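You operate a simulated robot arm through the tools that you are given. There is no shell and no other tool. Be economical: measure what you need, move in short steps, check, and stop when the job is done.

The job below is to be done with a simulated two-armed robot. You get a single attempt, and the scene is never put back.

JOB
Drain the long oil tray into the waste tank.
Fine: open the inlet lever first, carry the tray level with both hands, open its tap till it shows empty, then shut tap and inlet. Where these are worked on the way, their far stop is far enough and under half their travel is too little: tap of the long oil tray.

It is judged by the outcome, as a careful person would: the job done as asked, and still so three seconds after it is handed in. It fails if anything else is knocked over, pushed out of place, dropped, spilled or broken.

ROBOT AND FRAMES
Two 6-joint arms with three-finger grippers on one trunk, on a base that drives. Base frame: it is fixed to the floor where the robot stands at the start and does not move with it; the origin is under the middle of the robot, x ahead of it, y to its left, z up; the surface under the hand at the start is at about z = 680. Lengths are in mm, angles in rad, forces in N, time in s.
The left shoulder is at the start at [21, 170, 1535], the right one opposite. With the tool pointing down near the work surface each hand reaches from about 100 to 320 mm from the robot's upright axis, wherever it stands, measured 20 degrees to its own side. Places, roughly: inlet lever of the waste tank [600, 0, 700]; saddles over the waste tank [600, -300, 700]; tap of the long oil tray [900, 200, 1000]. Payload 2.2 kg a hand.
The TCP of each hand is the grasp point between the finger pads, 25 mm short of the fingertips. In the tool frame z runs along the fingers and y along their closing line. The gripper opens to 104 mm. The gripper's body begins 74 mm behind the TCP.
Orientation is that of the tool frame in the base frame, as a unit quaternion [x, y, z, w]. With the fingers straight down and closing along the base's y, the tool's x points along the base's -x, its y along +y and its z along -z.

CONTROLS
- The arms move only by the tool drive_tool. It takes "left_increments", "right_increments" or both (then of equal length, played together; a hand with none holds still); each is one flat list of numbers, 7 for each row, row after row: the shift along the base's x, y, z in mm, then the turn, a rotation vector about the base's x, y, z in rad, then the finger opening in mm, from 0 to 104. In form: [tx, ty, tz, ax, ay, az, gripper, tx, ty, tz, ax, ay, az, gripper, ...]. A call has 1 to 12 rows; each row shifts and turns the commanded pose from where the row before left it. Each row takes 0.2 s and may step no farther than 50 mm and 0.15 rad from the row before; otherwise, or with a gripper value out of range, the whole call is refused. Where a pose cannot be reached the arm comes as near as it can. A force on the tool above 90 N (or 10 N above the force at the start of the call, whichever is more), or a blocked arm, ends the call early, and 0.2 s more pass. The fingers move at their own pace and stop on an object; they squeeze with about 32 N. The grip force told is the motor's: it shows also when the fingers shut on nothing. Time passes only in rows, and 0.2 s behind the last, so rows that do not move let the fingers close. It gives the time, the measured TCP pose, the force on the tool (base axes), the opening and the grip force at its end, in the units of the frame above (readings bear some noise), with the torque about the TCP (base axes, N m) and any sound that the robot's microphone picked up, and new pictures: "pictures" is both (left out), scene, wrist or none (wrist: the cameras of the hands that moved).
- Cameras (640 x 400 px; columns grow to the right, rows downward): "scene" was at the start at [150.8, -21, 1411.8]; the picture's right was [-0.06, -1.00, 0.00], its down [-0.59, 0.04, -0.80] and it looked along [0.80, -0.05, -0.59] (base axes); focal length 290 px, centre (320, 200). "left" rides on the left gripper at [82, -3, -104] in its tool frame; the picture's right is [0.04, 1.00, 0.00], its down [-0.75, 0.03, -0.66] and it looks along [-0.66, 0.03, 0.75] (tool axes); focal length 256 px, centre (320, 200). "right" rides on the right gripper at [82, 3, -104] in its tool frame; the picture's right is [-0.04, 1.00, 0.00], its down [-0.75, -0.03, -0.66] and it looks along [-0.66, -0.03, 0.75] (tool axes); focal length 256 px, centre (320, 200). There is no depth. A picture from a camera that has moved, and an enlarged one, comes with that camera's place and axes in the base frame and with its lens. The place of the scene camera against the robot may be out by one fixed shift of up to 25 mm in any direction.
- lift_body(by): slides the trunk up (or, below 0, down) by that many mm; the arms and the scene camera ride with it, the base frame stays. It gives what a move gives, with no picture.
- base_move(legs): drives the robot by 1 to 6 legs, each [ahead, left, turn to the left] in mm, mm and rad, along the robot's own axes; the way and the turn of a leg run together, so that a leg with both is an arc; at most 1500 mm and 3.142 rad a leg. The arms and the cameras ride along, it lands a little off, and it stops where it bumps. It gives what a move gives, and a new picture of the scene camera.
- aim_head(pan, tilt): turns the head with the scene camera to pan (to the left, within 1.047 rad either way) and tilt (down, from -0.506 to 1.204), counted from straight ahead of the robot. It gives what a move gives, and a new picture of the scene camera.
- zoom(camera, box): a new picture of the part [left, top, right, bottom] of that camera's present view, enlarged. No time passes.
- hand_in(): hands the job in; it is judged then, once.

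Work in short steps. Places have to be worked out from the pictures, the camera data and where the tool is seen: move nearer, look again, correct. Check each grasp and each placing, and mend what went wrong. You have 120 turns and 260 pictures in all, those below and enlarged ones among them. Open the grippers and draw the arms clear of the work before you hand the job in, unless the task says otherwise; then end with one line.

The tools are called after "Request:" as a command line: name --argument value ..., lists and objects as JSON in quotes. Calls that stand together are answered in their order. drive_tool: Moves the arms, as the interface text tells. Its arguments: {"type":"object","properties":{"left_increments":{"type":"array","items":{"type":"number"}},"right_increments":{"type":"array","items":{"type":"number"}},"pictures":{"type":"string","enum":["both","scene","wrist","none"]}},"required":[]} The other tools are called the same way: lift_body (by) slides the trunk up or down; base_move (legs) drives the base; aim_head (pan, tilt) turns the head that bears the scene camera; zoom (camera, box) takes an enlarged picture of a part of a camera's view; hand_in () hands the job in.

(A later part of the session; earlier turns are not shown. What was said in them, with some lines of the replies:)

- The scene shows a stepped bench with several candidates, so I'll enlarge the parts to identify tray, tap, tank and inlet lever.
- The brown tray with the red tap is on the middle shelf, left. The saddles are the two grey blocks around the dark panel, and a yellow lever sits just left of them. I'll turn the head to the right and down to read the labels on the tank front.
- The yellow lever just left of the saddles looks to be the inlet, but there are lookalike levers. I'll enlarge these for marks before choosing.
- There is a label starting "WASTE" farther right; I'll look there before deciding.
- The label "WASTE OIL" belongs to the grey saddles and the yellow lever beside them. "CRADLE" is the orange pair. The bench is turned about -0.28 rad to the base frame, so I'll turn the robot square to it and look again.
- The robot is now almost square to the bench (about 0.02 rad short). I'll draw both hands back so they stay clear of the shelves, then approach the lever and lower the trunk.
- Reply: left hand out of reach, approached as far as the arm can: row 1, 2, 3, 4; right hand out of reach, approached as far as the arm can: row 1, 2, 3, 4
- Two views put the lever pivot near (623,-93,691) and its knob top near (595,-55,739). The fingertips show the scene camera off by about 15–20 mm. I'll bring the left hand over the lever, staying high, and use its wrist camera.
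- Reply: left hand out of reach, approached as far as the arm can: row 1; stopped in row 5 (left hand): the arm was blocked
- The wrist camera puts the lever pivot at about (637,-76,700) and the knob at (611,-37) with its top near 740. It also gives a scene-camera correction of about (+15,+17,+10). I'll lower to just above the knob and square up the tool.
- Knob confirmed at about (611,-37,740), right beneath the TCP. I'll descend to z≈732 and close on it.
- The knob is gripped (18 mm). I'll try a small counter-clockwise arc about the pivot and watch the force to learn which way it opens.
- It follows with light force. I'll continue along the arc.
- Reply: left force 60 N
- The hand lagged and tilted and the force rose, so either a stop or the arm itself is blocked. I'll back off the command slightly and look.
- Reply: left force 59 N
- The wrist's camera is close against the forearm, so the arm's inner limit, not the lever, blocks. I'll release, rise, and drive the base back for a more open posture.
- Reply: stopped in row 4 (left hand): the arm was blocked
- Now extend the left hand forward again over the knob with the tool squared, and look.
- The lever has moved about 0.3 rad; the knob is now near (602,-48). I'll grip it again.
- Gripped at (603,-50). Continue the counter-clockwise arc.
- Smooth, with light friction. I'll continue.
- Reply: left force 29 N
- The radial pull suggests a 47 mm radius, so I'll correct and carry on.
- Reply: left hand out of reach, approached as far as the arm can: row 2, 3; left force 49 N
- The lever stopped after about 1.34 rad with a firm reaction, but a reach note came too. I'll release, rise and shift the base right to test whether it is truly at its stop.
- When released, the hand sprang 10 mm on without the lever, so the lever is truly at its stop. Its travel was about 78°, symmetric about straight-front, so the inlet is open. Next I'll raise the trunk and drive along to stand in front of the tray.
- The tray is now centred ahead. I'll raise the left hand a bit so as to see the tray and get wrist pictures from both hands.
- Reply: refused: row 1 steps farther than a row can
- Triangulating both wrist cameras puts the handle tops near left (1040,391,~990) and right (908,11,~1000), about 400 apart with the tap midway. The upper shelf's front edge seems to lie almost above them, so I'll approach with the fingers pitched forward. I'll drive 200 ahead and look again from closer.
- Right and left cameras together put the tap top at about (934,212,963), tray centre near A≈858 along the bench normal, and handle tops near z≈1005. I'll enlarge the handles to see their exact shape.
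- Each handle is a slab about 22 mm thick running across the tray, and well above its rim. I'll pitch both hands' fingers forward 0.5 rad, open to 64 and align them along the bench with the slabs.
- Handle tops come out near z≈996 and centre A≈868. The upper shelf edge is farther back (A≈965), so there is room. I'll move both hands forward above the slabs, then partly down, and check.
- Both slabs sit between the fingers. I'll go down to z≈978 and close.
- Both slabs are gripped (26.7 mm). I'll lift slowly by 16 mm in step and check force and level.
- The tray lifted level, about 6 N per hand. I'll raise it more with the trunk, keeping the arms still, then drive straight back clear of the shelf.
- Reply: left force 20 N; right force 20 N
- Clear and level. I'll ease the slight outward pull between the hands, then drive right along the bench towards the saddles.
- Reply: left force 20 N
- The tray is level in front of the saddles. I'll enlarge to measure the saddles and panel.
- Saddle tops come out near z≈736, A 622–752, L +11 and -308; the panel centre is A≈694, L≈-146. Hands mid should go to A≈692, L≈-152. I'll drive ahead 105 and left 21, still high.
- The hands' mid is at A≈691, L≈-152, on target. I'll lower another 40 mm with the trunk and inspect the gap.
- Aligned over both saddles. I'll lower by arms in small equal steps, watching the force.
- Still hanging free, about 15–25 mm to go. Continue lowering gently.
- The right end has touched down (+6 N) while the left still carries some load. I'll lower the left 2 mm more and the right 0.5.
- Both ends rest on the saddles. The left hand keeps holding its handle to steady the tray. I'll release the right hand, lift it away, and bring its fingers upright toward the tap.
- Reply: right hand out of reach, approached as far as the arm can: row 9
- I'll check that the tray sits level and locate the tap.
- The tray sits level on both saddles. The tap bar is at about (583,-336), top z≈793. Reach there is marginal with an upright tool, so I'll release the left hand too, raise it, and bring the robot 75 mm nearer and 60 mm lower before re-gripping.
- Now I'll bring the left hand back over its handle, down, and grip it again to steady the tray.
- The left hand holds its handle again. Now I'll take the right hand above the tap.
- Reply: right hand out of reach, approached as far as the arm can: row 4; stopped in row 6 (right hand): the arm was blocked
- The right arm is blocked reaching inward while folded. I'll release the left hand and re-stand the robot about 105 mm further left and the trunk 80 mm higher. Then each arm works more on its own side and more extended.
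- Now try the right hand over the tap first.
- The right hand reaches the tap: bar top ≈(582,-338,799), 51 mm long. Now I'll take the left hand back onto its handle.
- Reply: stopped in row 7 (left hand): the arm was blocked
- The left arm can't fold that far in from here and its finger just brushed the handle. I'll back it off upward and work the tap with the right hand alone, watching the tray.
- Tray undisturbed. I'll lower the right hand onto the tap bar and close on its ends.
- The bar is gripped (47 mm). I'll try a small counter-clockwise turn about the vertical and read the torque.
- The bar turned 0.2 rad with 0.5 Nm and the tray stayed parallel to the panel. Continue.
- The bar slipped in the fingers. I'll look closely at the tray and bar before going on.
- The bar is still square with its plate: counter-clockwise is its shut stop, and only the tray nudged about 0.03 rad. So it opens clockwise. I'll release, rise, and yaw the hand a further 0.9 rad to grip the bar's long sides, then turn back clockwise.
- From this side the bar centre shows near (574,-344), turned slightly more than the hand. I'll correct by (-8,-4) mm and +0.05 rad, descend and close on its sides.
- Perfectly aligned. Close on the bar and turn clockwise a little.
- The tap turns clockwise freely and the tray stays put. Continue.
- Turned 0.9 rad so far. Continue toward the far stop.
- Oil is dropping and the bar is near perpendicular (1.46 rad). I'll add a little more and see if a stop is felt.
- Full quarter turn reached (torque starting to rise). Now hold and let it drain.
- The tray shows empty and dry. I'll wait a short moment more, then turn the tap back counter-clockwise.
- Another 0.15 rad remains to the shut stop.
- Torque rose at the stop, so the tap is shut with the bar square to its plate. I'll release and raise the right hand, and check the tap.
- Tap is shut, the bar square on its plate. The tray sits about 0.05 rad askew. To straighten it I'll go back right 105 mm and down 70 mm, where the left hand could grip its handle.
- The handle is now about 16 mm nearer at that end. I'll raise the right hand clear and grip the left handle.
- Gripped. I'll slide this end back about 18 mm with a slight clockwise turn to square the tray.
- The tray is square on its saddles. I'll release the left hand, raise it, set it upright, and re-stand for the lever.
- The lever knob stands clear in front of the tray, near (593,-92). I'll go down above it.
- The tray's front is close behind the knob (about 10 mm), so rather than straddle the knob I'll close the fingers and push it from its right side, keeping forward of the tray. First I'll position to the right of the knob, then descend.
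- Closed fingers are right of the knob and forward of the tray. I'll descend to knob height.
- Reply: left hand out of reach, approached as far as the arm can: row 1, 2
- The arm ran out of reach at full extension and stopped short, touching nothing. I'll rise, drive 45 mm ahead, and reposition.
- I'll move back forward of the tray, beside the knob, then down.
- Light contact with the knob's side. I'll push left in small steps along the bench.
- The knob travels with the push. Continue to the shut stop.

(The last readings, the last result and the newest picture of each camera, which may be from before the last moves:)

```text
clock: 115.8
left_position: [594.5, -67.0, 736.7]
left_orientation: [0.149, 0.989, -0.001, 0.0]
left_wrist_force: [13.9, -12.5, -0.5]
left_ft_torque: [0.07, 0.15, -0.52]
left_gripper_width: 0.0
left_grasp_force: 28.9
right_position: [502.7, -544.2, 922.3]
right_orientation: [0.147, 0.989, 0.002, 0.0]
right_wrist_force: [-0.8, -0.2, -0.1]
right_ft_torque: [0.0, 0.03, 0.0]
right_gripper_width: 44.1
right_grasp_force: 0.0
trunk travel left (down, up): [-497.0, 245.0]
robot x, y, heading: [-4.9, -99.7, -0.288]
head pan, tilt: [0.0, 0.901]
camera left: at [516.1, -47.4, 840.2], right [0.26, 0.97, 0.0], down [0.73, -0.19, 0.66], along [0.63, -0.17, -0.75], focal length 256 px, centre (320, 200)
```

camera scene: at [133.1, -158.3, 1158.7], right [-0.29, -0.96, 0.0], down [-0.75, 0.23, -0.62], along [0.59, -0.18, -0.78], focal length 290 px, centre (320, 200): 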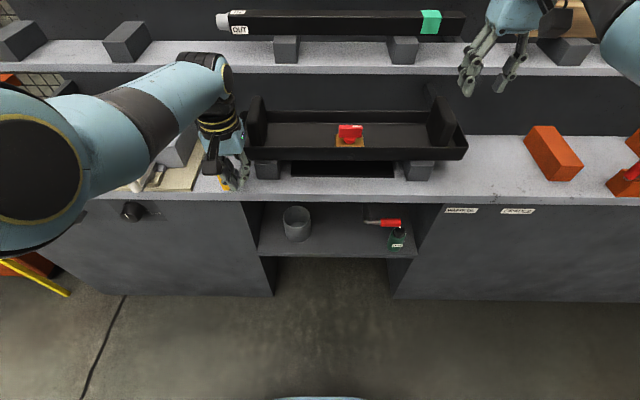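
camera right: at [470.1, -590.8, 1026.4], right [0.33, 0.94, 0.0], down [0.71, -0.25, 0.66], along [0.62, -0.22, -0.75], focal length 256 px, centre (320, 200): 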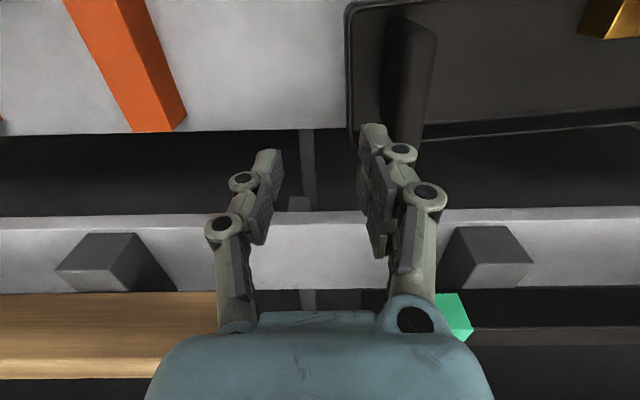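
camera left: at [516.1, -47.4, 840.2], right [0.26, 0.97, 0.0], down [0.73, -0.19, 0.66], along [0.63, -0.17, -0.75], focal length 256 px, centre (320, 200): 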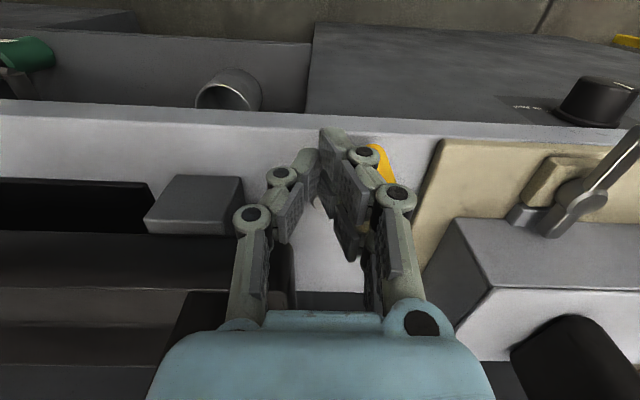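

Force is rising. I'll back off slightly and raise to see where the lever stands.

Request:
drive_tool --left_increments '[-2.9, -9.5, 0, 0, 0, 0, 0, 0, 0, 45, 0, 0, 0, 0, -8, 2, 20, 0, 0, 0, 30, 0, 0, 0, 0, 0, 0, 56]' --pictures "wrist"

```text
clock: 116.8
left_position: [583.1, -71.2, 800.5]
left_orientation: [0.149, 0.989, 0.0, -0.003]
left_wrist_force: [-0.1, 0.1, -0.2]
left_ft_torque: [0.02, 0.0, 0.02]
left_gripper_width: 55.9
left_grasp_force: 0.1
right_position: [502.5, -542.6, 921.6]
right_orientation: [0.147, 0.989, 0.001, 0.001]
right_wrist_force: [-0.8, 0.3, 0.4]
right_ft_torque: [0.0, 0.03, 0.02]
right_gripper_width: 43.8
right_grasp_force: 0.1
trunk travel left (down, up): [-497.0, 245.0]
robot x, y, heading: [-1.5, -96.3, -0.293]
head pan, tilt: [0.0, 0.901]
camera left: at [503.7, -50.9, 904.6], right [0.26, 0.97, 0.0], down [0.73, -0.19, 0.65], along [0.63, -0.17, -0.76], focal length 256 px, centre (320, 200)
```

left: 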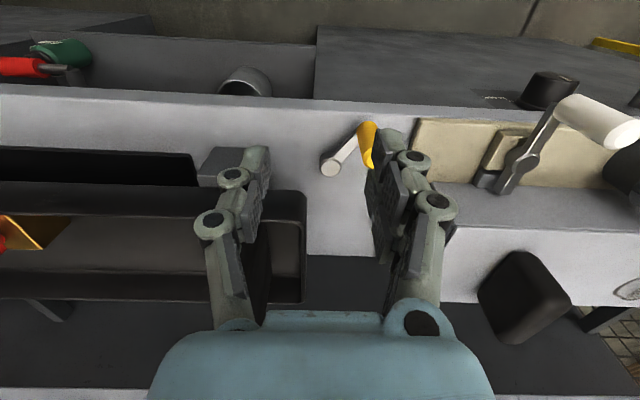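

The lever is back near its starting angle. To make sure it is fully at the shut stop, I'll grip the knob, now well clear of the tray, and press it clockwise.

Request:
drive_tool --left_increments '[14, 15, 5, 0, 0, 0, 46, 14, 15, 0, 0, 0, 0, 46, 0, 0, 0, 0, 0, 0, 46]' --pictures "wrist"

```text
clock: 117.6
left_position: [610.3, -44.8, 806.7]
left_orientation: [0.149, 0.989, -0.001, -0.002]
left_wrist_force: [-0.5, -0.5, 0.1]
left_ft_torque: [-0.01, -0.04, 0.04]
left_gripper_width: 45.8
left_grasp_force: 0.1
right_position: [502.2, -543.7, 922.6]
right_orientation: [0.147, 0.989, 0.001, 0.002]
right_wrist_force: [0.0, -0.1, -0.7]
right_ft_torque: [0.0, -0.02, 0.01]
right_gripper_width: 43.9
right_grasp_force: 0.0
trunk travel left (down, up): [-497.0, 245.0]
robot x, y, heading: [-3.4, -99.8, -0.296]
head pan, tilt: [0.0, 0.901]
camera left: at [531.0, -22.8, 909.9], right [0.26, 0.97, 0.0], down [0.73, -0.19, 0.65], along [0.63, -0.17, -0.76], focal length 256 px, centre (320, 200)
```

left: 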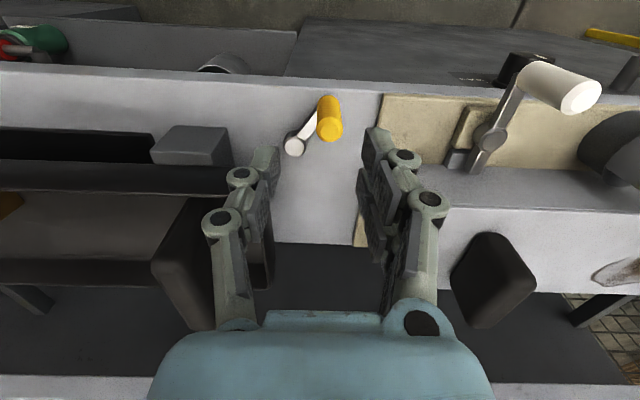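

The knob is at (612,-37), as at the very start. I'll grip it briefly and press towards shut to confirm the stop.

Request:
drive_tool --left_increments '[2, 7.5, -35, 0, 0, 0, 46, 0, 0, -37, 0, 0, 0, 46, 0, 0, 0, 0, 0, 0, 12, 0, 0, 0, 0, 0, 0, 12, 3, 1.8, 0, 0, 0, 0, 12, 3, 1.8, 0, 0, 0, 0, 12, 0, 0, 0, 0, 0, 0, 12]' --pictures "wrist"

```text
clock: 119.2
left_position: [613.7, -37.6, 733.8]
left_orientation: [0.149, 0.989, -0.002, -0.005]
left_wrist_force: [-24.9, -21.2, -1.6]
left_ft_torque: [-0.53, 0.78, -0.19]
left_gripper_width: 18.5
left_grasp_force: 43.4
right_position: [499.0, -545.9, 923.5]
right_orientation: [0.148, 0.989, 0.001, 0.001]
right_wrist_force: [0.8, -0.3, 0.7]
right_ft_torque: [0.02, 0.0, -0.01]
right_gripper_width: 43.8
right_grasp_force: 0.1
trunk travel left (down, up): [-497.0, 245.0]
robot x, y, heading: [1.4, -100.6, -0.295]
head pan, tilt: [0.0, 0.901]
camera left: at [535.7, -16.2, 836.9], right [0.26, 0.97, -0.01], down [0.74, -0.19, 0.65], along [0.63, -0.17, -0.76], focal length 256 px, centre (320, 200)
```

left: 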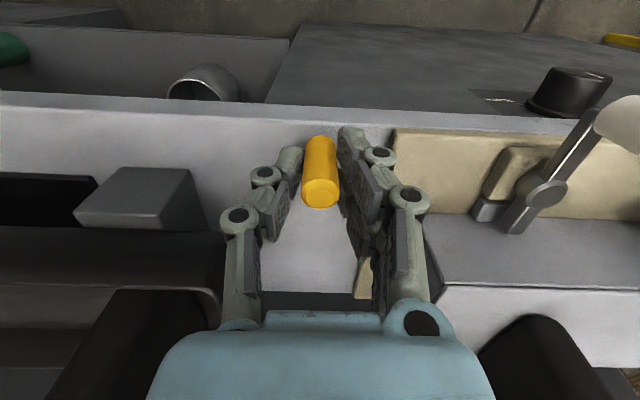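

The firm 33 N reaction with no travel shows the inlet is shut at its stop. I'll ease off, open, and raise the hand well clear.

Request:
drive_tool --left_increments '[-4, -2.4, 0, 0, 0, 0, 12, 0, 0, 0, 0, 0, 0, 50, 0, 0, 0, 0, 0, 0, 50, 0, 0, 35, 0, 0, 0, 50, 0, 0, 40, 0, 0, 0, 50, 0, 0, 45, 0, 0, 0, 50, 0, 0, 45, 0, 0, 0, 80]' --right_increments '[0, 0, 0, 0, 0, 0, 60, 0, 0, 0, 0, 0, 0, 80, 0, 0, 0, 0, 0, 0, 80, 0, 0, 0, 0, 0, 0, 80, 0, 0, 0, 0, 0, 0, 80, 0, 0, 0, 0, 0, 0, 80, 0, 0, 0, 0, 0, 0, 80]' --pictures "none"

Request:
base_move --legs '[[-150, 0, 0]]'

Request:
zoom --camera "scene" --box '[180, 60, 480, 250]'

```text
clock: 120.8
left_position: [612.9, -35.1, 898.2]
left_orientation: [0.148, 0.989, 0.0, -0.003]
left_wrist_force: [-0.4, -0.3, 0.0]
left_ft_torque: [0.0, -0.03, -0.03]
left_gripper_width: 80.2
left_grasp_force: 0.1
right_position: [502.1, -542.7, 922.6]
right_orientation: [0.147, 0.989, 0.001, 0.001]
right_wrist_force: [-0.9, -0.1, -0.8]
right_ft_torque: [0.0, 0.04, 0.0]
right_gripper_width: 80.1
right_grasp_force: 0.0
trunk travel left (down, up): [-497.0, 245.0]
robot x, y, heading: [-1.1, -98.0, -0.292]
head pan, tilt: [0.0, 0.901]
```

```text
clock: 122.2
left_position: [471.3, 9.4, 898.2]
left_orientation: [0.149, 0.989, -0.001, -0.001]
left_wrist_force: [0.4, 0.3, 0.4]
left_ft_torque: [-0.02, -0.04, 0.02]
left_gripper_width: 80.1
left_grasp_force: 0.1
right_position: [358.8, -497.8, 923.8]
right_orientation: [0.146, 0.989, 0.001, 0.002]
right_wrist_force: [-1.2, 0.8, 0.7]
right_ft_torque: [-0.04, -0.04, 0.01]
right_gripper_width: 80.1
right_grasp_force: 0.1
trunk travel left (down, up): [-497.0, 245.0]
robot x, y, heading: [-144.8, -57.5, -0.29]
head pan, tilt: [0.0, 0.901]
camera scene: at [-10.2, -114.7, 1158.9], right [-0.29, -0.96, 0.0], down [-0.75, 0.23, -0.62], along [0.6, -0.18, -0.78], focal length 290 px, centre (320, 200)
```

scene: 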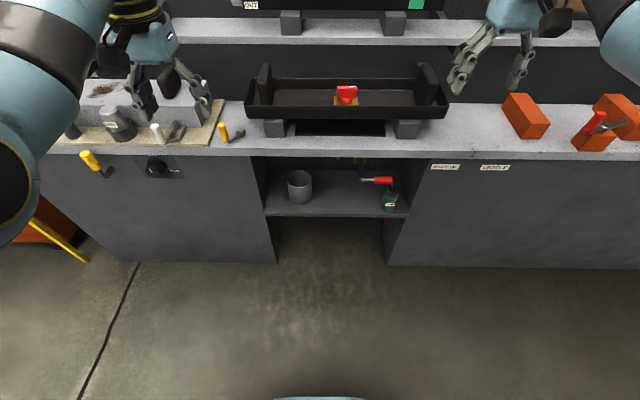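

```text
2.11 times, centred on (330, 155) of scene
camera zoom: at [-10.2, -114.7, 1158.9], right [-0.29, -0.96, 0.0], down [-0.75, 0.23, -0.62], along [0.6, -0.18, -0.78], focal length 610 px, centre (299, 295)
```

zoom: 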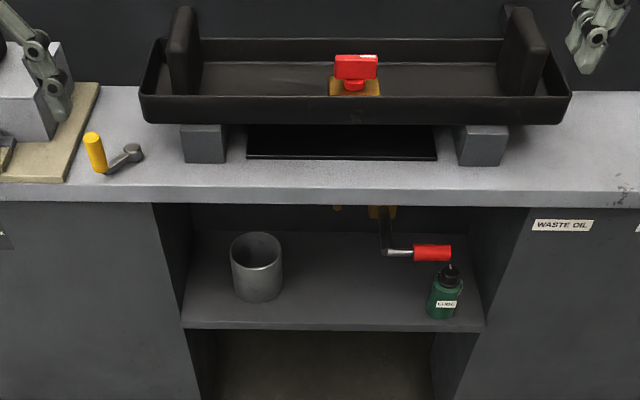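

The tray is empty and level on the saddles, its tap is shut, the inlet lever is shut, nothing is spilled, and the hands are open and clear. I'm handing the job in.

Request:
hand_in

```text
The job is handed in.
```

The long oil tray has been drained into the waste tank: it sits empty and level on the saddles, its tap and the inlet lever are both shut, and I saw nothing spilled or knocked over.
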